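You operate a simulated robot arm through the tools that you are given. There is no shell and no other tool.

The job below is to be done with a simulated two-armed robot. You get a single attempt, and the scene is never put back.

TASK
Stand the red pot in the red saucer, water it from the clear jug, and top up the vase.
Fine: damp soil, vase to the blue line, jug back. Set down upright: clear jug.

It is judged by the outcome, as a careful person would: the job done as asked, and still so three seconds after it is handed in. It fails if anything else is knocked over, pushed out of place, dropped, spilled or broken.

THE ROBOT
Two 7-joint arms with two-finger parallel grippers on one trunk that stands fixed in place. Base frame: the origin is at the foot of the trunk, x ahead of it, y to its left, z up; the work surface is at about z = 460. Units: mm, degrees, N and s.
The left shoulder is at [60, 189, 978], the right one opposite. With the tool pointing down near the work surface each hand reaches from about 100 to 560 mm from the base axis, measured 20 degrees to its own side. Payload 3.43 kg a hand.
The TCP of each hand is the grasp point between the finger pads, 30 mm short of the fingertips. In the tool frame z runs along the fingers and y along their closing line. Largest opening 94 mm; finger width 28, thickness 10; the body of the gripper, 50 by 96 mm, starts 55 mm behind the TCP.
Orientation is that of the tool frame in the base frame, as [roll, pitch, yaw] about the fixed x, y, z axes, in that order (R = Rz(yaw) Ry(pitch) Rx(roll)). With the fingers straight down and closing along the base's y, the tool's x points along the base's -x, its y along +y and its z along -z.

THE INTERFACE
- The arms move only by the tool play_rows. It takes "left_series", "right_series" or both (then of equal length, played together; a hand with none holds still); each is a list of rows, each a list of 6 numbers: the shift along the tool's x, y, z in mm, then the turn, a rotation vector about the tool's x, y, z in degrees. In form: [[tx, ty, tz, ax, ay, az], ...]. A call has 1 to 20 rows; each row shifts and turns the commanded pose from where the row before left it, along the tool's axes as they then stand. "left_grip" and "right_grip" are, for a hand that has rows, the opening, from 0 (shut) to 1 (fully open), set as the call begins (left out, the last holds). Rows are played at 5 a second. More than 50 mm and 8.6 degrees between two rows, or a gripper value outside its range, and nothing of the call is played. A pose out of reach is approached as far as the arm can. The call stops where the force on the tool passes 40 N (or 10 N more than at its start, if that is more) or the arm is blocked; 0.2 s more then pass. Each finger travels about 153 mm/s and halts on what it meets, pressing with about 23 N; the grip force reading is that of the motor and also rises with nothing between the fingers. The clock runs only during rows and for 0.2 s after the last one: add rows that do not move to give the fingers time. It gives the time, the measured TCP pose, the force on the tool (base axes), the opening and the grip force at its end, in the units of the frame above (readings bear some noise), with the torque about the TCP (base axes, N m) and any sound that the robot's microphone picked up, and new pictures: "show" is both (left out), scene, wrist or none (wrist: the cameras of the hands that moved).
- Cameras (640 x 400 px; columns grow to the right, rows downward): "scene" is now at [12.7, -1, 1508.5]; the picture's right is [-0.01, -1.00, 0.00], its down [-0.80, 0.01, -0.60] and it looks along [0.60, -0.00, -0.80] (base axes); focal length 353 px, centre (320, 200). "left" rides on the left gripper at [76, -14, -102] in its tool frame; the picture's right is [0.18, 0.98, 0.00], its down [-0.75, 0.14, -0.64] and it looks along [-0.63, 0.12, 0.77] (tool axes); focal length 243 px, centre (320, 200). "right" rides on the right gripper at [76, 14, -102] in its tool frame; the picture's right is [-0.18, 0.98, 0.00], its down [-0.75, -0.14, -0.64] and it looks along [-0.63, -0.12, 0.77] (tool axes); focal length 243 px, centre (320, 200). There is no depth. A picture from a camera that has moved, and an enlarged one, comes with that camera's place and axes in the base frame and with its lens. The place of the scene camera against the robot may be out by one fixed shift of up to 25 mm in any direction.
- lift_body(by): slides the trunk up (or, below 0, down) by that many mm; the arms and the scene camera ride with it, the base frame stays. It gives what a move gives, with no picture.
- turn_head(pan, tilt): turns the head with the scene camera to pan (to the left, within 86 degrees either way) and tilt (down, from -29 to 69), counted from straight ahead of the robot. It gives what a move gives, and a new picture of the scene camera.
- close_up(camera, box): a new picture of the part [left, top, right, bottom] of that camera's present view, enlarged. The clock stands still meanwhile.
- finish_job(): hands the job in; it is judged then, once.

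Places have to be worked out from the pictures, the camera data and where the tool is seen. Open the grippers and draw the arms clear of the work before you hand the job in, unless the task says otherwise.

The tools are called after "Call:" as a command line: name --argument value ..., lists and objects as JSON in quotes. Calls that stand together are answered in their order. play_rows: Moves the arms, as the interface text tells. Its arguments: {"type":"object","properties":{"left_series":{"type":"array","items":{"type":"array","items":{"type":"number"}}},"left_grip":{"type":"number"},"right_series":{"type":"array","items":{"type":"array","items":{"type":"number"}}},"right_grip":{"type":"number"},"show":{"type":"string","enum":["both","scene","wrist","none"]}},"required":[]} The other tools are called the same way: lift_body (by) moves the trunk up or down; turn_head (pan, tilt) turns the head that bears the scene camera; close_up (camera, box) takes an enlarged picture of a part of a camera's view; finish_job () hands the job in.

At the start:

```text
t: 0.0
left_eef_pos: [502.8, 204.6, 989.1]
left_ee_rot: [-180.0, 0.0, -179.9]
left_contact_force: [0.0, -0.2, 1.2]
left_wrist_torque: [0.0, 0.02, 0.01]
left_gripper_width: 94.1
left_gripper_force: 0.1
right_eef_pos: [457.3, -251.7, 953.5]
right_ee_rot: [-179.9, 0.0, -180.0]
right_contact_force: [0.8, -0.2, -0.1]
right_wrist_torque: [-0.02, -0.02, 0.0]
right_gripper_width: 93.8
right_gripper_force: 0.0
trunk travel left (down, up): [-650.0, 340.0]
head pan, tilt (commanded): [-0.5, 53.1]
```

scene: 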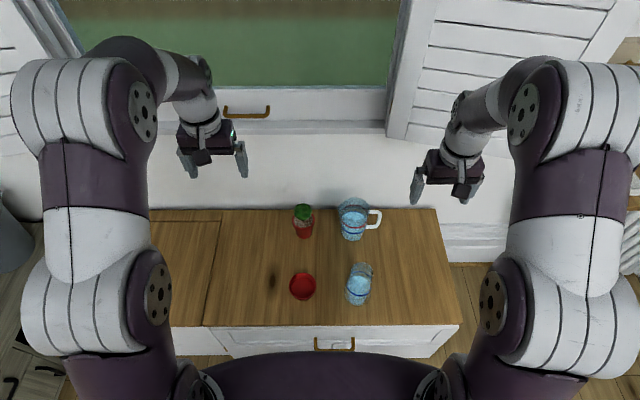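
right: 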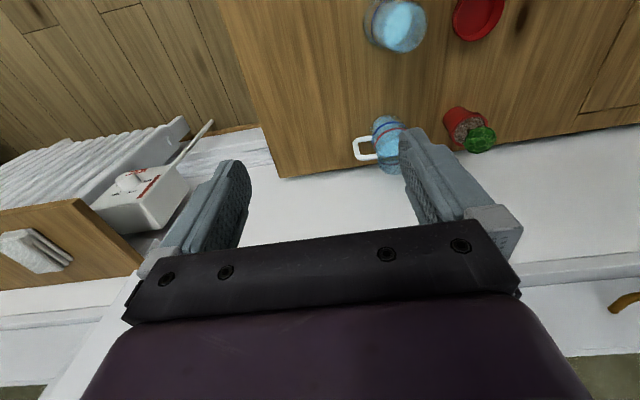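
left: 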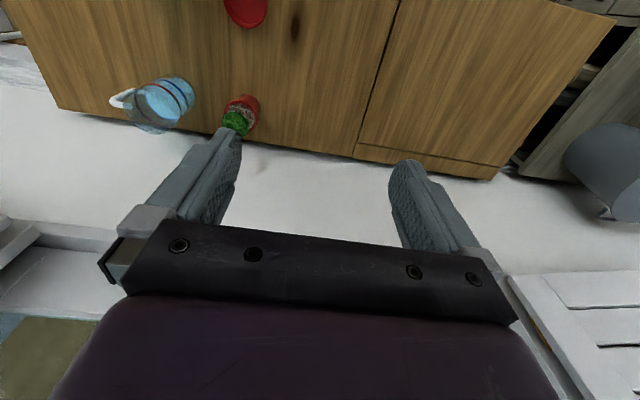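

The scene shows a red pot with a plant, a red saucer, a jug with a handle and a second vessel. I'll take enlarged views to tell which is which and see the lines.

Call:
close_up --camera "scene" --box '[260, 180, 420, 320]'

Call:
close_up --camera "right" --box '[320, 0, 560, 200]'

Call:
close_up --camera "left" --box '[90, 0, 330, 160]'

```text
2.86 times, centred on (340, 250) of scene
camera zoom: at [12.7, -1.0, 1508.5], right [-0.01, -1.0, 0.0], down [-0.8, 0.01, -0.6], along [0.6, 0.0, -0.8], focal length 1008 px, centre (263, 57)
```

zoom: 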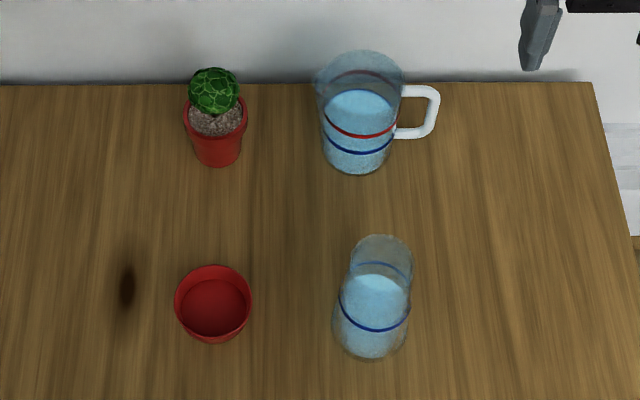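

```text
2.00 times, centred on (440, 100) of right
camera zoom: at [381.0, -237.5, 1056.6], right [0.18, 0.98, 0.0], down [0.75, -0.14, 0.64], along [0.63, -0.12, -0.77], focal length 485 px, centre (80, 400)
```

zoom: 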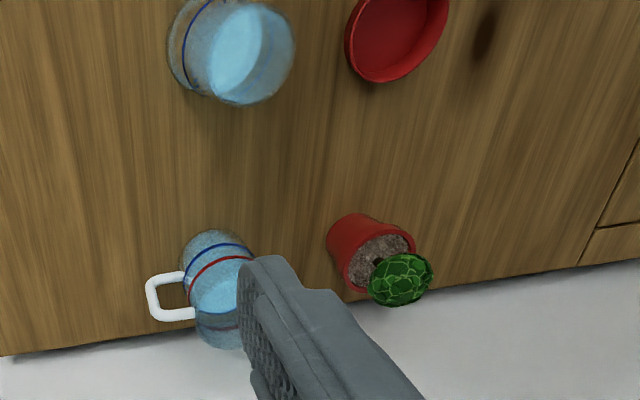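

```text
2.50 times, centred on (210, 80) of left
camera zoom: at [426.5, 190.7, 1091.4], right [-0.18, 0.98, 0.0], down [0.75, 0.14, 0.64], along [0.63, 0.12, -0.77], focal length 606 px, centre (595, 500)
```

zoom: 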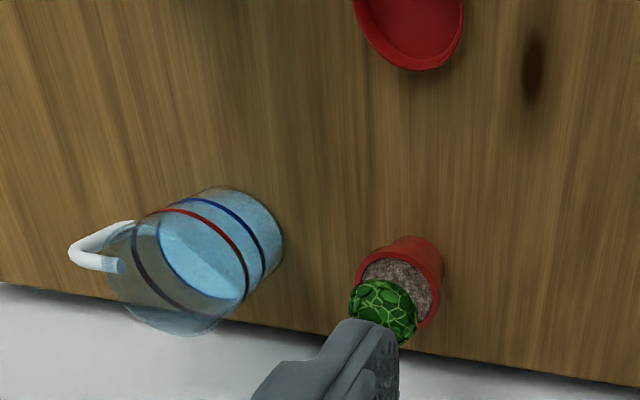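

The handled jug (red and blue lines) stands behind a handle-less vase with one blue line. I'll enlarge the grippers in the scene view to calibrate the scene camera's shift, and look at the objects once more at higher zoom.

Call:
close_up --camera "scene" --box '[165, 120, 261, 180]'

Call:
close_up --camera "scene" --box '[400, 140, 496, 200]'

Call:
close_up --camera "scene" --box '[324, 190, 404, 240]'

Call:
close_up --camera "scene" --box '[324, 258, 404, 308]'

Call:
close_up --camera "scene" --box '[270, 195, 350, 245]'

Call:
close_up --camera "scene" --box '[264, 262, 344, 312]'

```text
6.67 times, centred on (213, 150) of scene
camera zoom: at [12.7, -1.0, 1508.5], right [-0.01, -1.0, 0.0], down [-0.8, 0.01, -0.6], along [0.6, 0.0, -0.8], focal length 2352 px, centre (1033, 533)
```

zoom: 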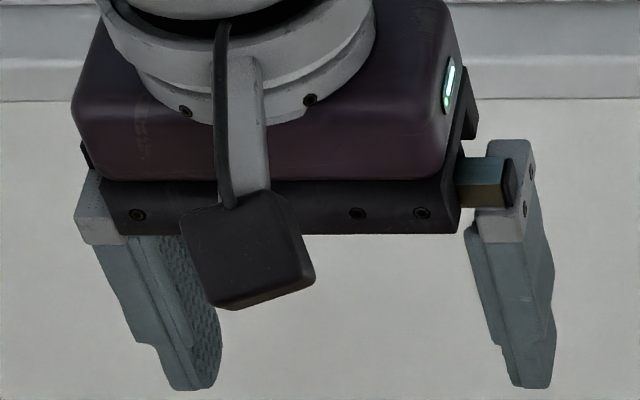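

```text
6.67 times, centred on (448, 170) of scene
camera zoom: at [12.7, -1.0, 1508.5], right [-0.01, -1.0, 0.0], down [-0.8, 0.01, -0.6], along [0.6, 0.0, -0.8], focal length 2352 px, centre (-533, 400)
```

zoom: 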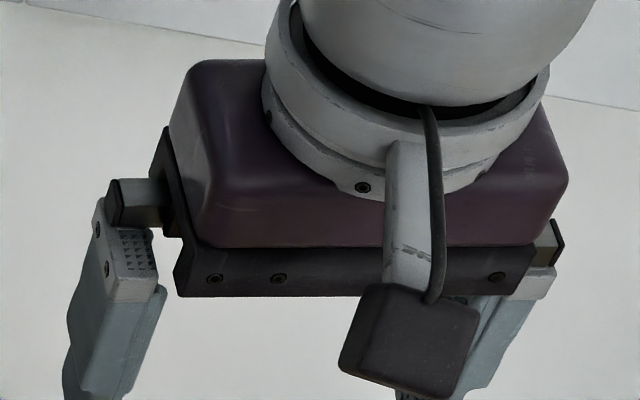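

```text
8.00 times, centred on (364, 215) of scene
camera zoom: at [12.7, -1.0, 1508.5], right [-0.01, -1.0, 0.0], down [-0.8, 0.01, -0.6], along [0.6, 0.0, -0.8], focal length 2823 px, centre (-32, 80)
```

zoom: 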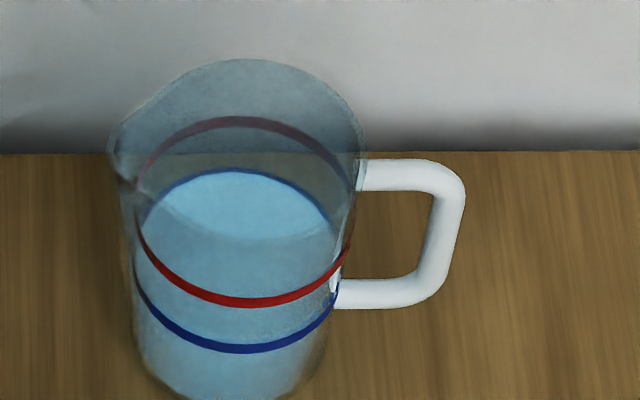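

```text
8.00 times, centred on (364, 283) of scene
camera zoom: at [12.7, -1.0, 1508.5], right [-0.01, -1.0, 0.0], down [-0.8, 0.01, -0.6], along [0.6, 0.0, -0.8], focal length 2823 px, centre (-32, -464)
```

zoom: 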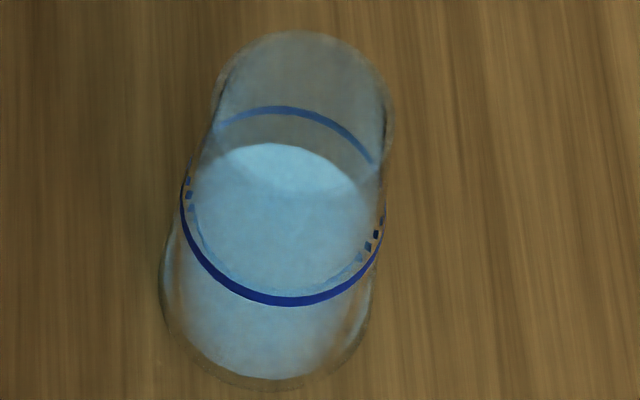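

```text
8.00 times, centred on (310, 220) of scene
camera zoom: at [12.7, -1.0, 1508.5], right [-0.01, -1.0, 0.0], down [-0.8, 0.01, -0.6], along [0.6, 0.0, -0.8], focal length 2823 px, centre (400, 40)
```

zoom: 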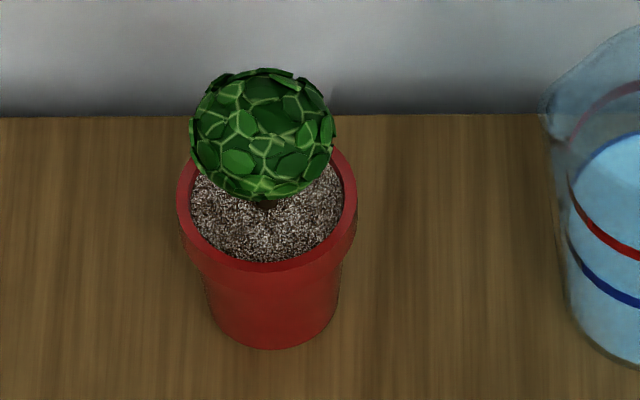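

```text
8.00 times, centred on (304, 287) of scene
camera zoom: at [12.7, -1.0, 1508.5], right [-0.01, -1.0, 0.0], down [-0.8, 0.01, -0.6], along [0.6, 0.0, -0.8], focal length 2823 px, centre (448, -496)
```

zoom: 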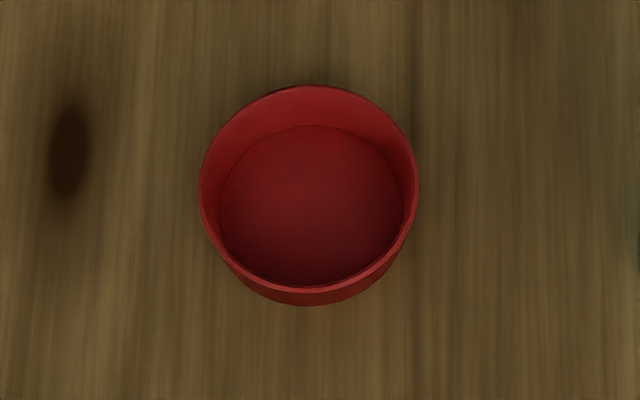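

The jug has a spout facing left (+y) and a handle on the right. The vase water sits clearly below its blue line, and the red saucer is empty. The pot and jug are at x ≈ 660, which is far out, so I'll lower the trunk to gain reach. Both hands are well above the objects.

Call:
lift_body --by -180

```text
t: 2.0
left_eef_pos: [502.4, 204.2, 809.0]
left_ee_rot: [-180.0, -0.1, -179.9]
left_contact_force: [0.2, 0.3, 0.7]
left_wrist_torque: [-0.01, 0.01, 0.02]
left_gripper_width: 93.9
left_gripper_force: 0.0
right_eef_pos: [456.6, -252.7, 774.1]
right_ee_rot: [-179.9, 0.0, 180.0]
right_contact_force: [0.2, -0.4, 0.8]
right_wrist_torque: [-0.04, 0.0, 0.01]
right_gripper_width: 93.9
right_gripper_force: 0.2
trunk travel left (down, up): [-470.0, 520.0]
head pan, tilt (commanded): [-0.5, 53.1]
```

The trunk went down cleanly. Now I yaw and tilt the left hand forward and bring it in toward the pot at a safe height, so its wrist camera sees the pot, jug and saucer from lower down.

Call:
play_rows --left_series '[[0, 0, 0, 0, 0, 6.35], [0, 0, 0, 0, 0, 6.35], [0, 0, 0, 0, -7.5, 0], [0, 0, 0, 0, -7.5, 0], [0, 0, 0, 0, -7.5, 0], [0, 0, 0, 0, -7.5, 0], [0, 0, 0, 0, -7.5, 0], [0, 0, 0, 0, -7.5, 0], [14.8, -22.5, 33, 0, 0, 0], [14.8, -22.5, 33, 0, 0, 0], [14.8, -22.5, 33, 0, 0, 0], [14.8, -22.5, 33, 0, 0, 0], [14.8, -22.5, 33, 0, 0, 0], [0, 0, 0, 0, 0, 0]]' --left_grip 1 --show "both"

```text
t: 5.0
left_eef_pos: [542.6, 100.8, 640.9]
left_ee_rot: [-179.4, 44.8, 167.4]
left_contact_force: [-0.6, -0.3, 0.7]
left_wrist_torque: [-0.03, -0.05, 0.01]
left_gripper_width: 93.9
left_gripper_force: 0.0
left hand out of reach, approached as far as the arm can: row 13
right_eef_pos: [456.7, -252.0, 774.2]
right_ee_rot: [180.0, 0.0, 180.0]
right_contact_force: [-0.7, -0.1, 0.1]
right_wrist_torque: [-0.04, -0.01, -0.02]
right_gripper_width: 94.0
right_gripper_force: 0.1
trunk travel left (down, up): [-470.0, 520.0]
head pan, tilt (commanded): [-0.5, 53.1]
camera scene: at [12.1, -1.3, 1328.5], right [-0.01, -1.0, 0.0], down [-0.8, 0.01, -0.6], along [0.6, 0.0, -0.8], focal length 353 px, centre (320, 200)
camera left: at [416.1, 115.0, 659.0], right [0.1, 0.99, -0.14], down [0.11, 0.13, 0.99], along [0.99, -0.11, -0.1], focal length 243 px, centre (320, 200)
```

scene: 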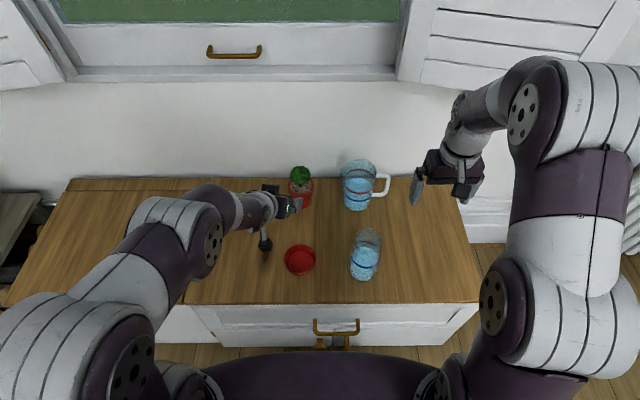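
left: 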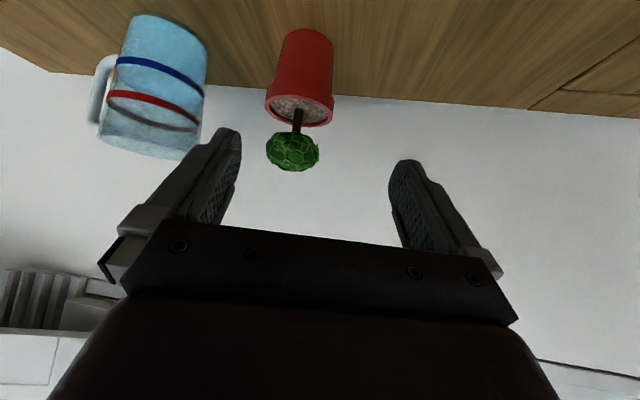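

The left hand stopped a little short of its target (a joint limit, it seems), but this gives a good near-horizontal view of the jug and pot. I'll enlarge it to read the jug's water level and shapes.

Call:
close_up --camera "left" --box '[70, 0, 230, 100]'

Call:
close_up --camera "left" --box '[70, 70, 230, 170]'

Call:
close_up --camera "left" --box '[230, 20, 390, 180]'

Call:
close_up --camera "scene" --box '[270, 150, 430, 290]'

```text
4.00 times, centred on (150, 50) of left
camera zoom: at [416.1, 115.0, 659.0], right [0.1, 0.99, -0.14], down [0.11, 0.13, 0.99], along [0.99, -0.11, -0.1], focal length 970 px, centre (1000, 800)
```

zoom: 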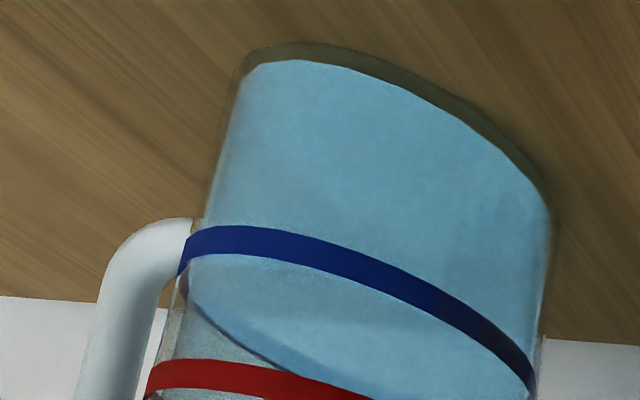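

```text
4.00 times, centred on (150, 120) of left
camera zoom: at [416.1, 115.0, 659.0], right [0.1, 0.99, -0.14], down [0.11, 0.13, 0.99], along [0.99, -0.11, -0.1], focal length 970 px, centre (1000, 520)
```

zoom: 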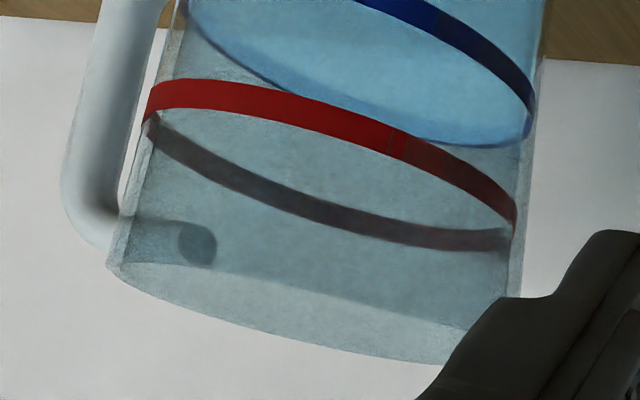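

```text
2.50 times, centred on (310, 100) of left
camera zoom: at [416.1, 115.0, 659.0], right [0.1, 0.99, -0.14], down [0.11, 0.13, 0.99], along [0.99, -0.11, -0.1], focal length 606 px, centre (345, 450)
```

zoom: 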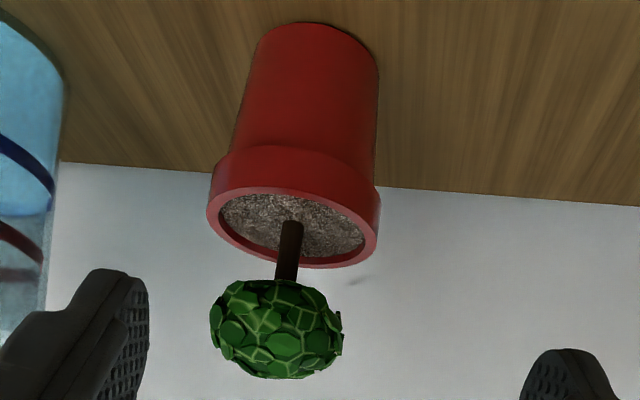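

```text
2.86 times, centred on (350, 220) of scene
camera zoom: at [12.1, -1.3, 1328.5], right [-0.01, -1.0, 0.0], down [-0.8, 0.01, -0.6], along [0.6, 0.0, -0.8], focal length 1008 px, centre (234, 143)
```

zoom: 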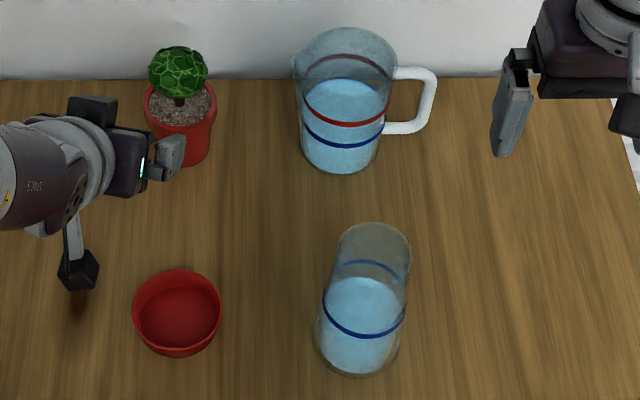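

Wrist-camera geometry puts the pot at about (661, 53) with its rim near z = 540 and 75 mm wide, and the jug axis at about (668, -115) with water right at the jug's own blue line. The left hand will come from further left: I yaw it more and move to a pre-grasp in line with the pot rim.

Call:
play_rows --left_series '[[0, 0, 0, 5.2, 0, 5.2], [0, 0, 0, 5.2, 0, 5.2], [0, 0, 0, 5.2, 0, 5.2], [-5.85, 14, 32.5, 0, 0, 0], [-5.85, 14, 32.5, 0, 0, 0], [0, 0, 0, 0, 0, 0]]' --left_grip 1 --show "both"

```text
t: 6.4
left_eef_pos: [600.8, 72.3, 602.4]
left_ee_rot: [179.9, 45.0, 145.2]
left_contact_force: [0.6, 0.4, 0.4]
left_wrist_torque: [-0.01, 0.03, 0.01]
left_gripper_width: 93.6
left_gripper_force: 0.1
right_eef_pos: [456.3, -252.7, 773.6]
right_ee_rot: [180.0, 0.1, -180.0]
right_contact_force: [0.2, -0.2, 0.6]
right_wrist_torque: [0.02, -0.04, 0.04]
right_gripper_width: 94.0
right_gripper_force: 0.0
trunk travel left (down, up): [-470.0, 520.0]
head pan, tilt (commanded): [-0.5, 53.1]
camera scene: at [12.3, -1.1, 1328.5], right [-0.01, -1.0, 0.0], down [-0.8, 0.01, -0.6], along [0.6, 0.0, -0.8], focal length 353 px, centre (320, 200)
camera left: at [489.3, 133.5, 621.2], right [0.45, 0.88, -0.13], down [0.15, 0.07, 0.99], along [0.88, -0.47, -0.1], focal length 243 px, centre (320, 200)
```

scene: 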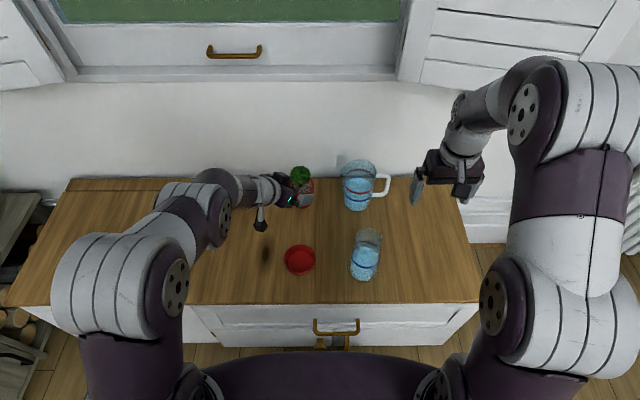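
left: 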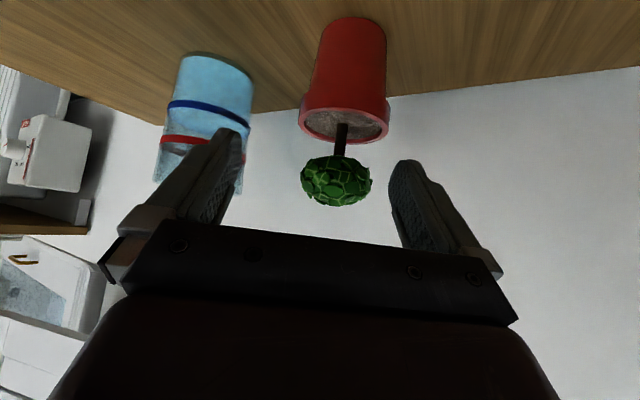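

The pot is now at about (659, 53) by triangulation; the hand needs +18 mm along its closing line. I'll align, then slide in along the fingers so the fingertips straddle the pot rim.

Call:
play_rows --left_series '[[7.6, 18, 0, 0, 0, 0], [0, 0, 24, 0, 0, 0], [0, 0, 24, 0, 0, 0], [0, 0, 24, 0, 0, 0], [0, 0, 0, 0, 0, 0]]' --left_grip 1 --show "both"

Call:
close_up --camera "left" --box '[200, 0, 460, 240]'

Call:
close_up --camera "scene" --box '[260, 150, 356, 210]'

```text
t: 7.6
left_eef_pos: [648.0, 61.8, 545.6]
left_ee_rot: [180.0, 45.1, 145.1]
left_contact_force: [0.4, -0.1, -0.1]
left_wrist_torque: [-0.02, 0.02, 0.0]
left_gripper_width: 93.9
left_gripper_force: 0.0
right_eef_pos: [456.5, -251.7, 774.2]
right_ee_rot: [180.0, 0.0, 180.0]
right_contact_force: [-0.3, 0.3, 0.5]
right_wrist_torque: [-0.03, 0.01, -0.03]
right_gripper_width: 94.0
right_gripper_force: 0.0
trunk travel left (down, up): [-470.0, 520.0]
head pan, tilt (commanded): [-0.5, 53.1]
camera scene: at [12.4, -1.0, 1328.5], right [-0.01, -1.0, 0.0], down [-0.8, 0.01, -0.6], along [0.6, 0.0, -0.8], focal length 353 px, centre (320, 200)
camera left: at [536.5, 122.1, 564.3], right [0.45, 0.88, -0.13], down [0.15, 0.07, 0.99], along [0.88, -0.47, -0.1], focal length 243 px, centre (320, 200)
```

scene: 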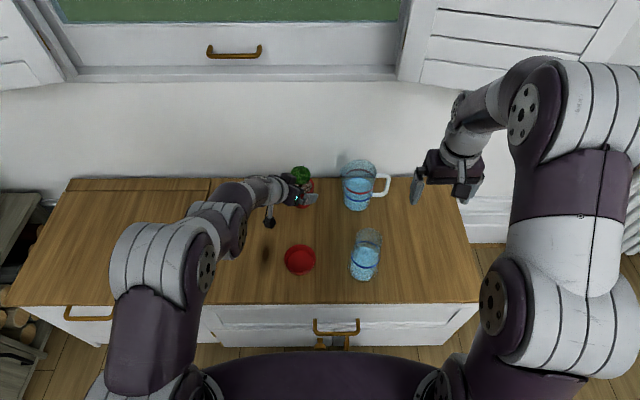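
left: 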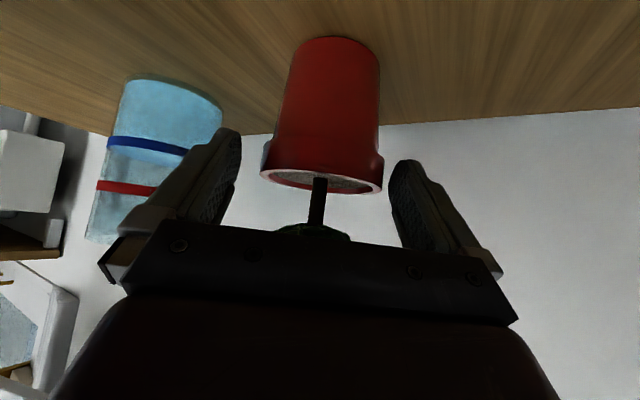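

```text
1.67 times, centred on (330, 120) of left
camera zoom: at [536.5, 122.1, 564.3], right [0.45, 0.88, -0.13], down [0.15, 0.07, 0.99], along [0.88, -0.47, -0.1], focal length 404 px, centre (303, 333)
```

zoom: 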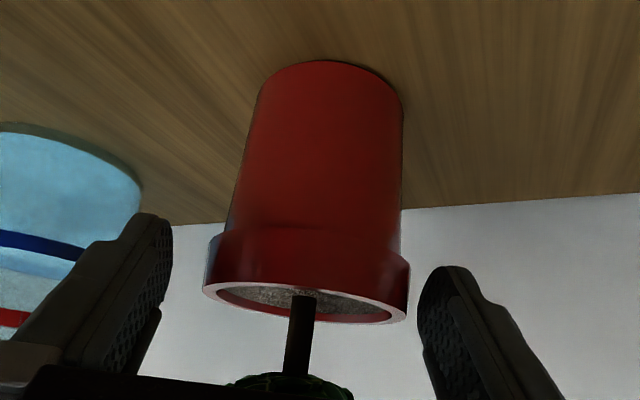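

```text
6.67 times, centred on (308, 180) of scene
camera zoom: at [12.4, -1.0, 1328.5], right [-0.01, -1.0, 0.0], down [-0.8, 0.01, -0.6], along [0.6, 0.0, -0.8], focal length 2352 px, centre (400, 333)
```

zoom: 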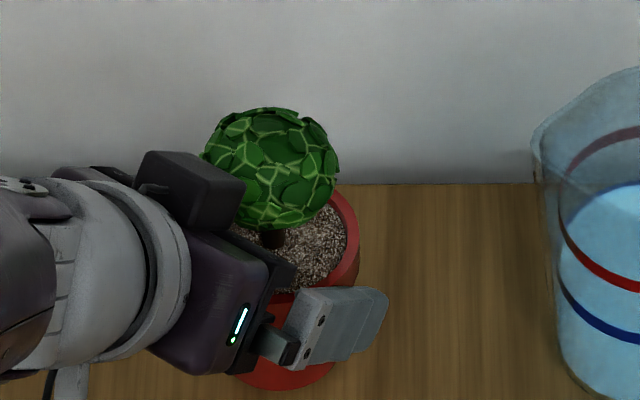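

The rim sits between the fingertips, centred (rim at z ≈ 541, contact about 20 mm past the TCP), with no contact force. Closing the left gripper gently now.

Call:
play_rows --left_series '[[0, 0, 0, 0, 0, 0], [0, 0, 0, 0, 0, 0], [0, 0, 0, 0, 0, 0], [0, 0, 0, 0, 0, 0]]' --left_grip 0 --show "wrist"

```text
t: 8.6
left_eef_pos: [648.7, 61.6, 546.5]
left_ee_rot: [180.0, 45.0, 145.2]
left_contact_force: [1.5, 0.1, 1.1]
left_wrist_torque: [-0.04, -0.09, 0.06]
left_gripper_width: 75.1
left_gripper_force: 23.0
right_eef_pos: [457.9, -252.2, 773.4]
right_ee_rot: [180.0, -0.1, 179.9]
right_contact_force: [-0.4, 0.1, -0.2]
right_wrist_torque: [-0.01, 0.02, 0.01]
right_gripper_width: 93.9
right_gripper_force: 0.1
trunk travel left (down, up): [-470.0, 520.0]
head pan, tilt (commanded): [-0.5, 53.1]
camera left: at [536.6, 122.2, 564.3], right [0.45, 0.88, -0.13], down [0.15, 0.07, 0.99], along [0.88, -0.47, -0.1], focal length 243 px, centre (320, 200)
```

left: 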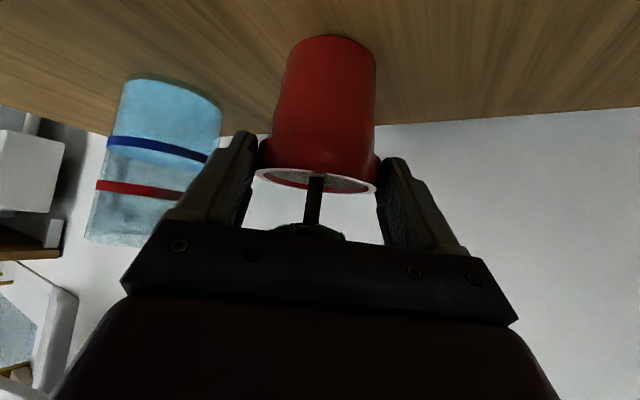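

Gripped at 75 mm width with 23 N. I lift the pot straight up 60 mm and check that it hangs level.

Call:
play_rows --left_series '[[-7.07, 0, -7.07, 0, 0, 0], [-7.07, 0, -7.07, 0, 0, 0], [-14.14, 0, -14.14, 0, 0, 0], [-14.14, 0, -14.14, 0, 0, 0], [0, 0, 0, 0, 0, 0]]' --show "both"

Call:
close_up --camera "scene" --box '[250, 140, 346, 290]'

```text
t: 9.8
left_eef_pos: [648.9, 62.2, 604.1]
left_ee_rot: [-180.0, 44.9, 145.3]
left_contact_force: [0.0, -0.5, -4.4]
left_wrist_torque: [0.05, 0.09, -0.02]
left_gripper_width: 74.9
left_gripper_force: 23.3
right_eef_pos: [456.8, -251.8, 774.2]
right_ee_rot: [179.9, 0.0, 180.0]
right_contact_force: [0.5, -0.5, -0.3]
right_wrist_torque: [0.0, 0.0, 0.01]
right_gripper_width: 93.8
right_gripper_force: 0.1
trunk travel left (down, up): [-470.0, 520.0]
head pan, tilt (commanded): [-0.5, 53.1]
camera scene: at [13.5, -0.9, 1328.5], right [-0.01, -1.0, 0.0], down [-0.8, 0.01, -0.6], along [0.6, 0.0, -0.8], focal length 353 px, centre (320, 200)
camera left: at [537.0, 122.1, 624.5], right [0.45, 0.88, -0.13], down [0.15, 0.07, 0.99], along [0.88, -0.47, -0.1], focal length 243 px, centre (320, 200)
```

scene: 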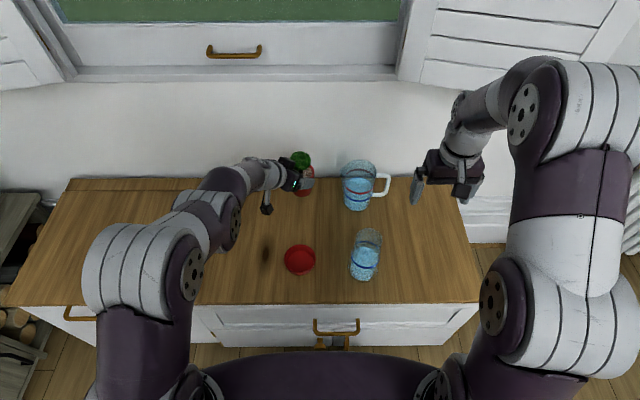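
left: 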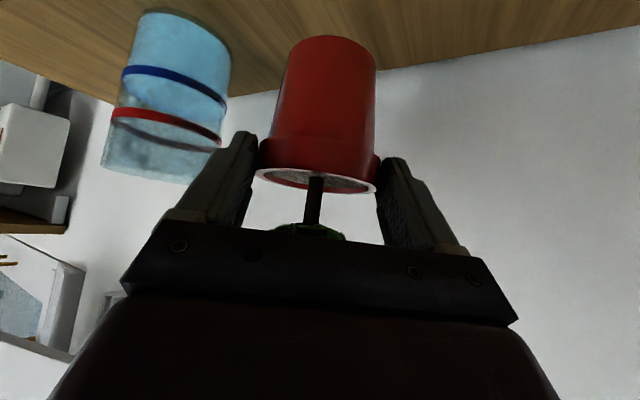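

```text
2.67 times, centred on (298, 215) of scene
camera zoom: at [13.5, -0.9, 1328.5], right [-0.01, -1.0, 0.0], down [-0.8, 0.01, -0.6], along [0.6, 0.0, -0.8], focal length 941 px, centre (379, 160)
```

zoom: 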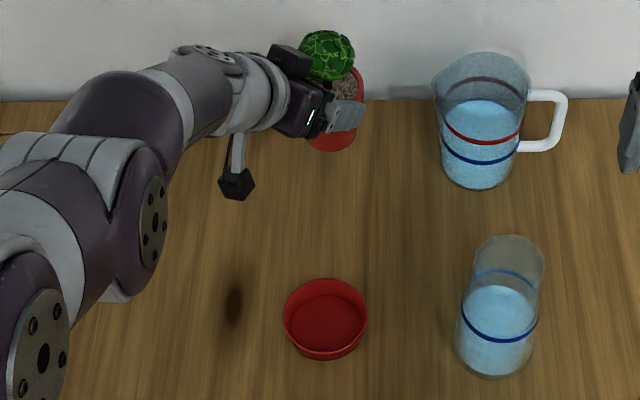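

The pot hangs upright (about 4.5–5 N). Before placing it I want a better fix on the saucer, so I slide the right hand back and left at its safe height to look at the saucer and vase with its camera.

Call:
play_rows --right_series '[[33.3, 34, 0, 0, 0, 0], [33.3, 34, 0, 0, 0, 0], [33.3, 34, 0, 0, 0, 0], [0, 0, 0, 0, 0, 0]]' --right_grip 1 --show "wrist"

Call:
close_up --camera "right" --box '[400, 50, 520, 150]'

Call:
close_up --camera "right" --box '[290, 50, 410, 200]'

```text
t: 10.8
left_eef_pos: [650.0, 61.4, 605.6]
left_ee_rot: [-180.0, 44.9, 145.2]
left_contact_force: [0.1, -0.1, -3.1]
left_wrist_torque: [0.06, 0.11, 0.02]
left_gripper_width: 74.9
left_gripper_force: 22.4
right_eef_pos: [358.4, -149.7, 772.6]
right_ee_rot: [180.0, 0.0, 179.9]
right_contact_force: [-0.2, -0.4, -0.1]
right_wrist_torque: [0.01, 0.0, -0.03]
right_gripper_width: 93.8
right_gripper_force: 0.0
trunk travel left (down, up): [-470.0, 520.0]
head pan, tilt (commanded): [-0.5, 53.1]
camera right: at [281.9, -134.9, 876.0], right [0.18, 0.98, 0.0], down [0.75, -0.14, 0.64], along [0.63, -0.12, -0.77], focal length 243 px, centre (320, 200)
```

right: 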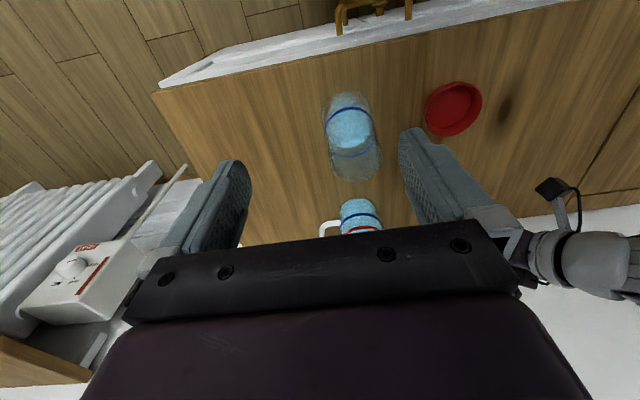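

```text
4.00 times, centred on (460, 100) of right
camera zoom: at [281.9, -134.9, 876.0], right [0.18, 0.98, 0.0], down [0.75, -0.14, 0.64], along [0.63, -0.12, -0.77], focal length 970 px, centre (-240, 600)
```

zoom: 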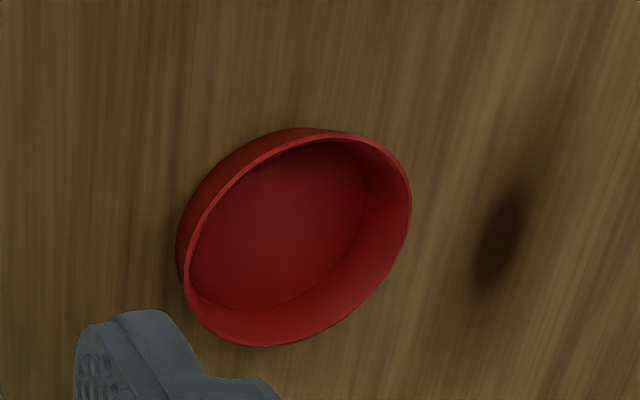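

```text
2.67 times, centred on (350, 125) of right
camera zoom: at [281.9, -134.9, 876.0], right [0.18, 0.98, 0.0], down [0.75, -0.14, 0.64], along [0.63, -0.12, -0.77], focal length 647 px, centre (240, 400)
```

zoom: 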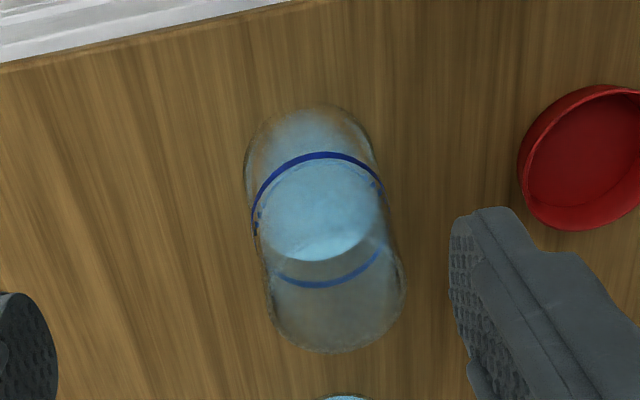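

I place the saucer centre at about (457, 53). To know where the pot sits relative to the left hand, I'll enlarge the left wrist view.

Call:
close_up --camera "left" --box '[240, 20, 400, 120]'

Call:
close_up --camera "left" --box '[240, 110, 400, 210]'

Call:
close_up --camera "right" --box '[520, 150, 640, 290]'

Call:
close_up --camera "scene" --box '[270, 140, 334, 180]'

```text
4.00 times, centred on (320, 70) of left
camera zoom: at [537.2, 121.9, 624.2], right [0.45, 0.88, -0.13], down [0.15, 0.07, 0.99], along [0.88, -0.47, -0.1], focal length 970 px, centre (320, 720)
```

zoom: 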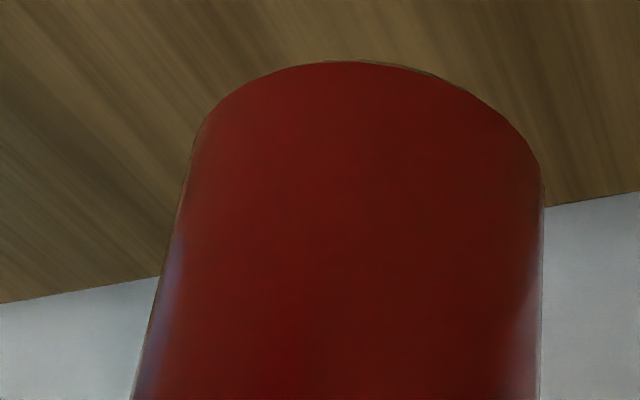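

```text
4.00 times, centred on (320, 160) of left
camera zoom: at [537.2, 121.9, 624.2], right [0.45, 0.88, -0.13], down [0.15, 0.07, 0.99], along [0.88, -0.47, -0.1], focal length 970 px, centre (320, 360)
```

zoom: 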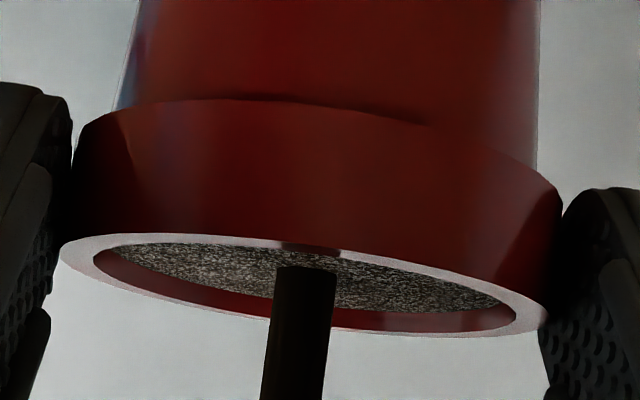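

```text
2.86 times, centred on (580, 220) of right
camera zoom: at [281.9, -134.9, 876.0], right [0.18, 0.98, 0.0], down [0.75, -0.14, 0.64], along [0.63, -0.12, -0.77], focal length 693 px, centre (-423, 143)
```

zoom: 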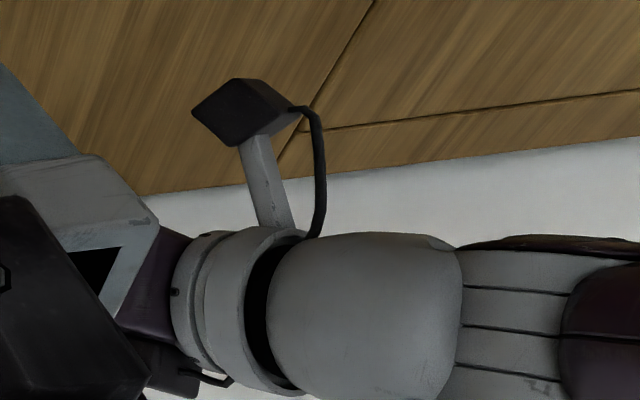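

```text
10.00 times, centred on (302, 160) of scene
camera zoom: at [13.8, -1.2, 1328.5], right [-0.01, -1.0, 0.0], down [-0.8, 0.01, -0.6], along [0.6, 0.0, -0.8], focal length 3528 px, centre (500, 600)
```

zoom: 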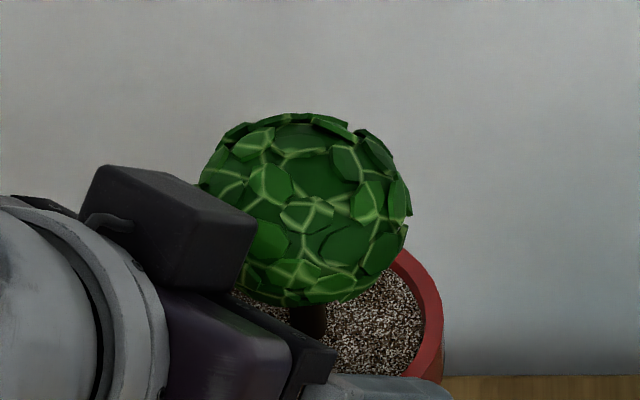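

Using the pot's silhouette and the gripped rim, I find the pot axis about 25 mm ahead of the TCP horizontally. It was at about (669, 47), and the saucer centre is about (458, 50). I'll carry the pot over at the same height to hover above the saucer, then check.

Call:
play_rows --left_series '[[15.55, -14.8, -15.55, 0, 0, 0], [15.55, -14.8, -15.55, 0, 0, 0], [15.55, -14.8, -15.55, 0, 0, 0], [15.55, -14.8, -15.55, 0, 0, 0], [15.55, -14.8, -15.55, 0, 0, 0], [15.55, -14.8, -15.55, 0, 0, 0], [15.55, -14.8, -15.55, 0, 0, 0], [15.55, -14.8, -15.55, 0, 0, 0], [0, 0, 0, 0, 0, 0]]' --show "both"

Call:
close_up --camera "right" --box '[380, 40, 540, 160]'

Call:
close_up --camera "scene" --box '[250, 200, 346, 290]'

```text
t: 12.8
left_eef_pos: [436.0, 65.1, 606.0]
left_ee_rot: [180.0, 45.0, 145.1]
left_contact_force: [0.1, -1.2, -4.0]
left_wrist_torque: [0.05, 0.12, 0.0]
left_gripper_width: 75.1
left_gripper_force: 22.8
right_eef_pos: [357.9, -149.9, 773.8]
right_ee_rot: [-180.0, -0.1, -180.0]
right_contact_force: [-0.6, -0.4, 0.3]
right_wrist_torque: [-0.02, -0.02, 0.03]
right_gripper_width: 94.1
right_gripper_force: 0.0
trunk travel left (down, up): [-470.0, 520.0]
head pan, tilt (commanded): [-0.5, 53.1]
camera scene: at [13.2, -0.9, 1328.5], right [-0.01, -1.0, 0.0], down [-0.8, 0.01, -0.6], along [0.6, 0.0, -0.8], focal length 353 px, centre (320, 200)
camera left: at [324.6, 126.0, 624.1], right [0.45, 0.88, -0.13], down [0.15, 0.07, 0.99], along [0.88, -0.47, -0.1], focal length 243 px, centre (320, 200)
```

scene: 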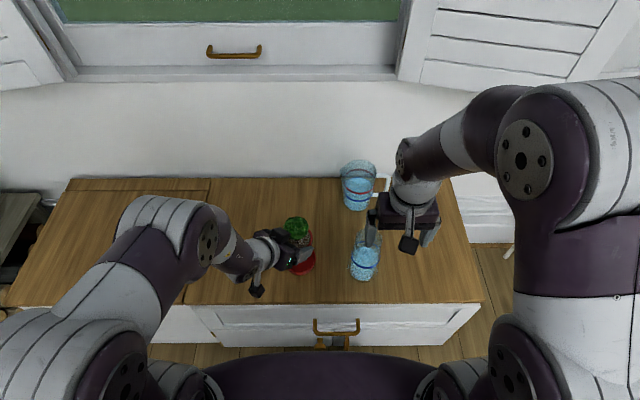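
left: 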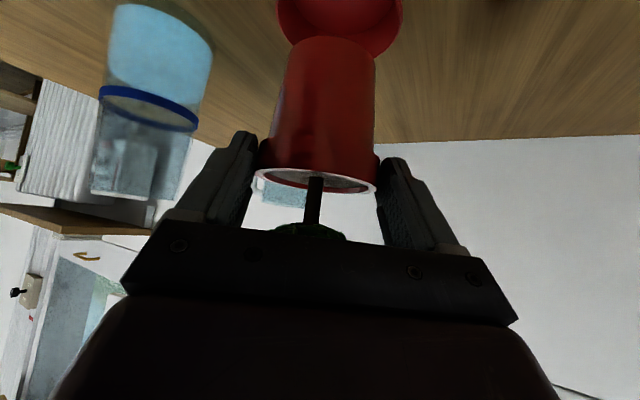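

```text
3.33 times, centred on (460, 100) of right
camera zoom: at [281.9, -135.0, 876.2], right [0.18, 0.98, 0.0], down [0.75, -0.14, 0.64], along [0.63, -0.12, -0.77], focal length 809 px, centre (-147, 533)
```

zoom: 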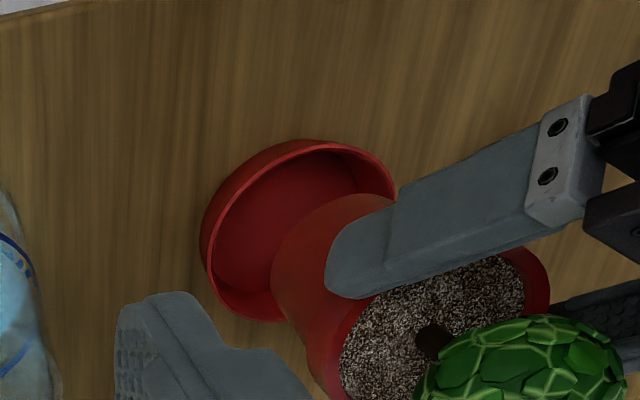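

```text
4.44 times, centred on (298, 245) of scene
camera zoom: at [13.2, -0.9, 1328.5], right [-0.01, -1.0, 0.0], down [-0.8, 0.01, -0.6], along [0.6, 0.0, -0.8], focal length 1568 px, centre (418, 0)
```

zoom: 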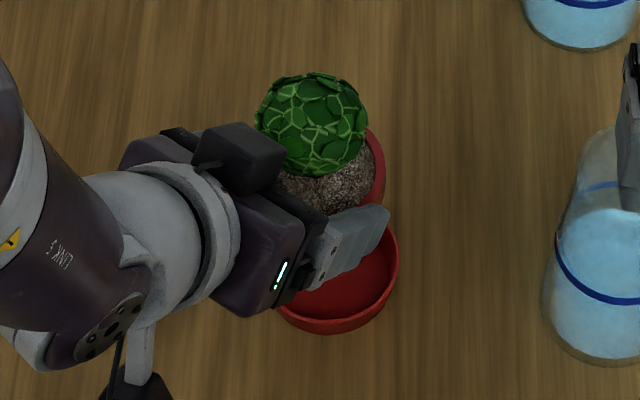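

The left wrist view now shows the saucer just beyond the pot's base, and the vase in near-horizontal view. I'll enlarge both.

Call:
close_up --camera "left" --box '[250, 0, 430, 90]'

Call:
close_up --camera "left" --box '[60, 0, 260, 220]'

```text
3.56 times, centred on (340, 45) of left
camera zoom: at [324.6, 126.0, 624.1], right [0.45, 0.88, -0.13], down [0.15, 0.07, 0.99], along [0.88, -0.47, -0.1], focal length 863 px, centre (249, 751)
```

zoom: 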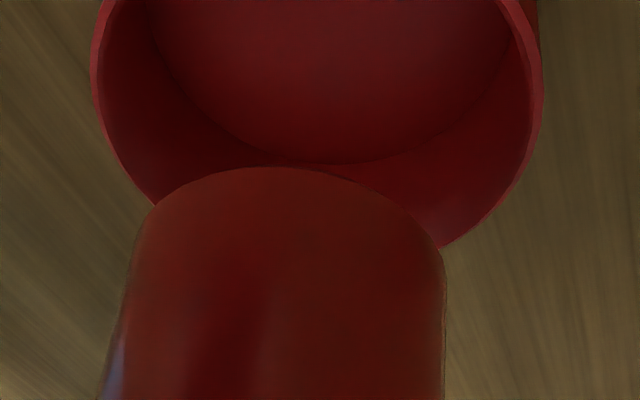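

```text
1.82 times, centred on (160, 110) of left
camera zoom: at [324.6, 126.0, 624.1], right [0.45, 0.88, -0.13], down [0.15, 0.07, 0.99], along [0.88, -0.47, -0.1], focal length 441 px, centre (611, 364)
```

zoom: 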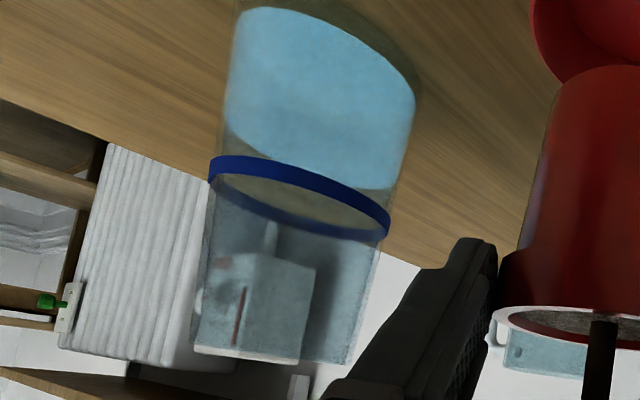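

Comparing the two in one picture, the saucer centre and the pot axis agree within about 3 mm (saucer about 2 mm further). I lower 45 mm with a 2 mm forward correction and look again before contact. The vase water is clearly below its blue line, roughly 25 mm.

Call:
play_rows --left_series '[[10.1, 0, 11.1, 0, 0, 0], [10.1, 0, 11.1, 0, 0, 0], [10.1, 0, 11.1, 0, 0, 0], [0, 0, 0, 0, 0, 0]]' --show "both"

Call:
close_up --camera "left" --box '[250, 0, 430, 90]'

Call:
close_up --camera "right" --box '[380, 40, 540, 160]'

Call:
close_up --camera "scene" --box '[262, 210, 342, 290]'

```text
t: 13.8
left_eef_pos: [439.0, 65.6, 559.9]
left_ee_rot: [180.0, 45.0, 145.3]
left_contact_force: [0.1, -0.1, -3.6]
left_wrist_torque: [0.08, 0.12, -0.03]
left_gripper_width: 75.0
left_gripper_force: 23.0
right_eef_pos: [356.7, -149.6, 773.7]
right_ee_rot: [-180.0, 0.0, 180.0]
right_contact_force: [-0.1, -0.7, 0.7]
right_wrist_torque: [0.0, -0.01, 0.04]
right_gripper_width: 93.8
right_gripper_force: 0.1
trunk travel left (down, up): [-470.0, 520.0]
head pan, tilt (commanded): [-0.5, 53.1]
camera scene: at [12.8, -1.0, 1328.5], right [-0.01, -1.0, 0.0], down [-0.8, 0.01, -0.6], along [0.6, 0.0, -0.8], focal length 353 px, centre (320, 200)
camera left: at [326.4, 125.1, 579.1], right [0.45, 0.88, -0.13], down [0.15, 0.07, 0.99], along [0.88, -0.47, -0.1], focal length 243 px, centre (320, 200)
```

scene: 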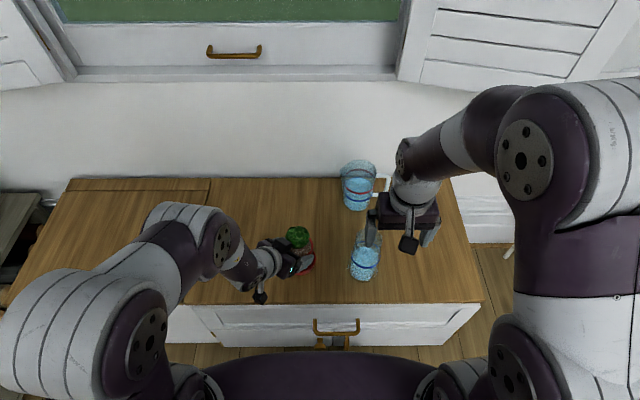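
left: 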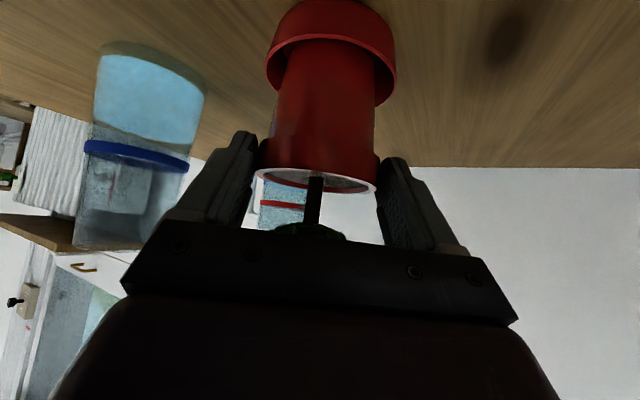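

```text
3.56 times, centred on (340, 45) of left
camera zoom: at [326.4, 125.1, 579.1], right [0.45, 0.88, -0.13], down [0.15, 0.07, 0.99], along [0.88, -0.47, -0.1], focal length 863 px, centre (249, 751)
```

zoom: 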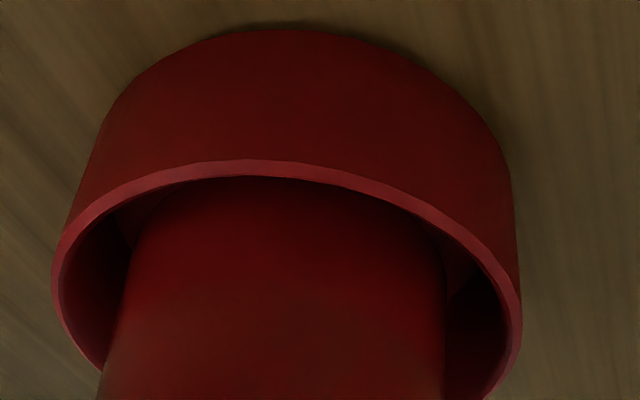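

```text
3.33 times, centred on (460, 100) of right
camera zoom: at [281.6, -135.0, 876.3], right [0.18, 0.98, 0.0], down [0.75, -0.14, 0.64], along [0.63, -0.12, -0.77], focal length 809 px, centre (-147, 533)
```

zoom: 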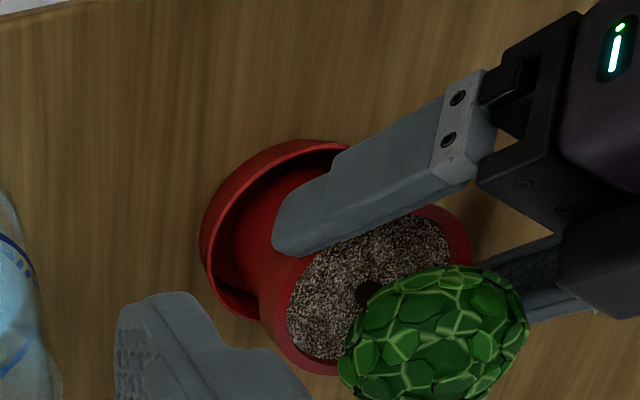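

```text
5.00 times, centred on (302, 250) of scene
camera zoom: at [12.8, -1.0, 1328.5], right [-0.01, -1.0, 0.0], down [-0.8, 0.01, -0.6], along [0.6, 0.0, -0.8], focal length 1764 px, centre (410, -50)
```

zoom: 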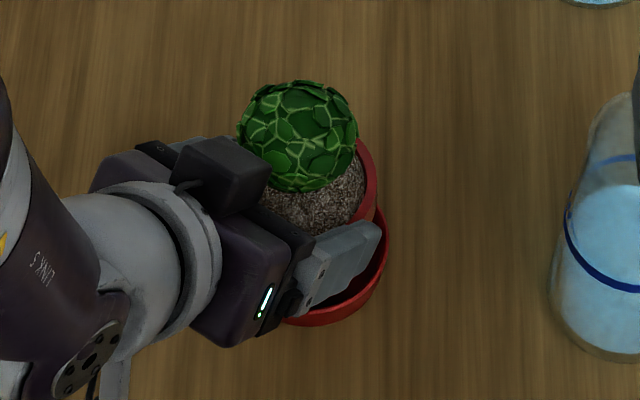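

The base is inside the saucer rim with even gaps, off by about 2 mm forward. I nudge it and lower the last centimetre in small steps, watching the force.

Call:
play_rows --left_series '[[1.41, 1, 4.24, 0, 0, 0], [1.06, 0, 1.06, 0, 0, 0], [1.06, 0, 1.06, 0, 0, 0], [0.71, 0, 0.71, 0, 0, 0], [0, 0, 0, 0, 0, 0]]' --show "wrist"

```text
t: 15.0
left_eef_pos: [440.2, 63.7, 552.2]
left_ee_rot: [-180.0, 44.9, 145.3]
left_contact_force: [-0.2, -0.3, -3.9]
left_wrist_torque: [0.03, 0.14, 0.01]
left_gripper_width: 75.0
left_gripper_force: 22.9
right_eef_pos: [357.9, -148.9, 773.5]
right_ee_rot: [-180.0, 0.0, 180.0]
right_contact_force: [0.1, 0.8, -0.6]
right_wrist_torque: [0.02, -0.04, -0.01]
right_gripper_width: 93.9
right_gripper_force: 0.0
trunk travel left (down, up): [-470.0, 520.0]
head pan, tilt (commanded): [-0.5, 53.1]
camera left: at [328.4, 124.1, 571.1], right [0.45, 0.88, -0.13], down [0.15, 0.07, 0.99], along [0.88, -0.47, -0.1], focal length 243 px, centre (320, 200)
```

left: 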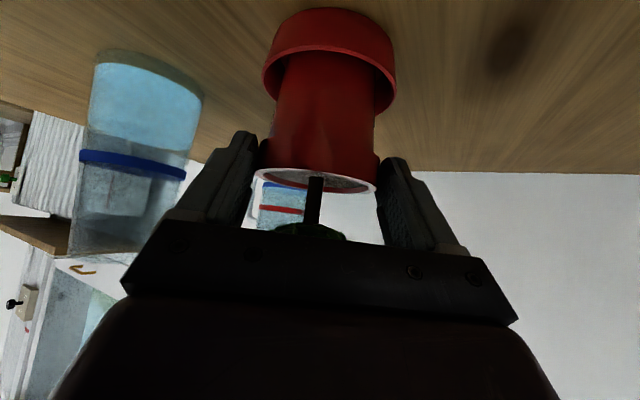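

No contact yet (still carrying ~4 N), with the base at about 466. I continue in 1 mm steps.

Call:
play_rows --left_series '[[0.71, 0, 0.71, 0, 0, 0], [0.71, 0, 0.71, 0, 0, 0], [0, 0, 0, 0, 0, 0]]' --show "none"

```text
t: 15.8
left_eef_pos: [439.8, 63.9, 550.2]
left_ee_rot: [180.0, 45.1, 145.3]
left_contact_force: [0.0, 1.0, -4.6]
left_wrist_torque: [0.06, 0.07, 0.02]
left_gripper_width: 75.1
left_gripper_force: 23.6
right_eef_pos: [357.0, -149.1, 773.4]
right_ee_rot: [-179.9, 0.1, 180.0]
right_contact_force: [-0.1, 0.2, -1.2]
right_wrist_torque: [-0.01, -0.02, -0.02]
right_gripper_width: 94.2
right_gripper_force: 0.2
trunk travel left (down, up): [-470.0, 520.0]
head pan, tilt (commanded): [-0.5, 53.1]
```

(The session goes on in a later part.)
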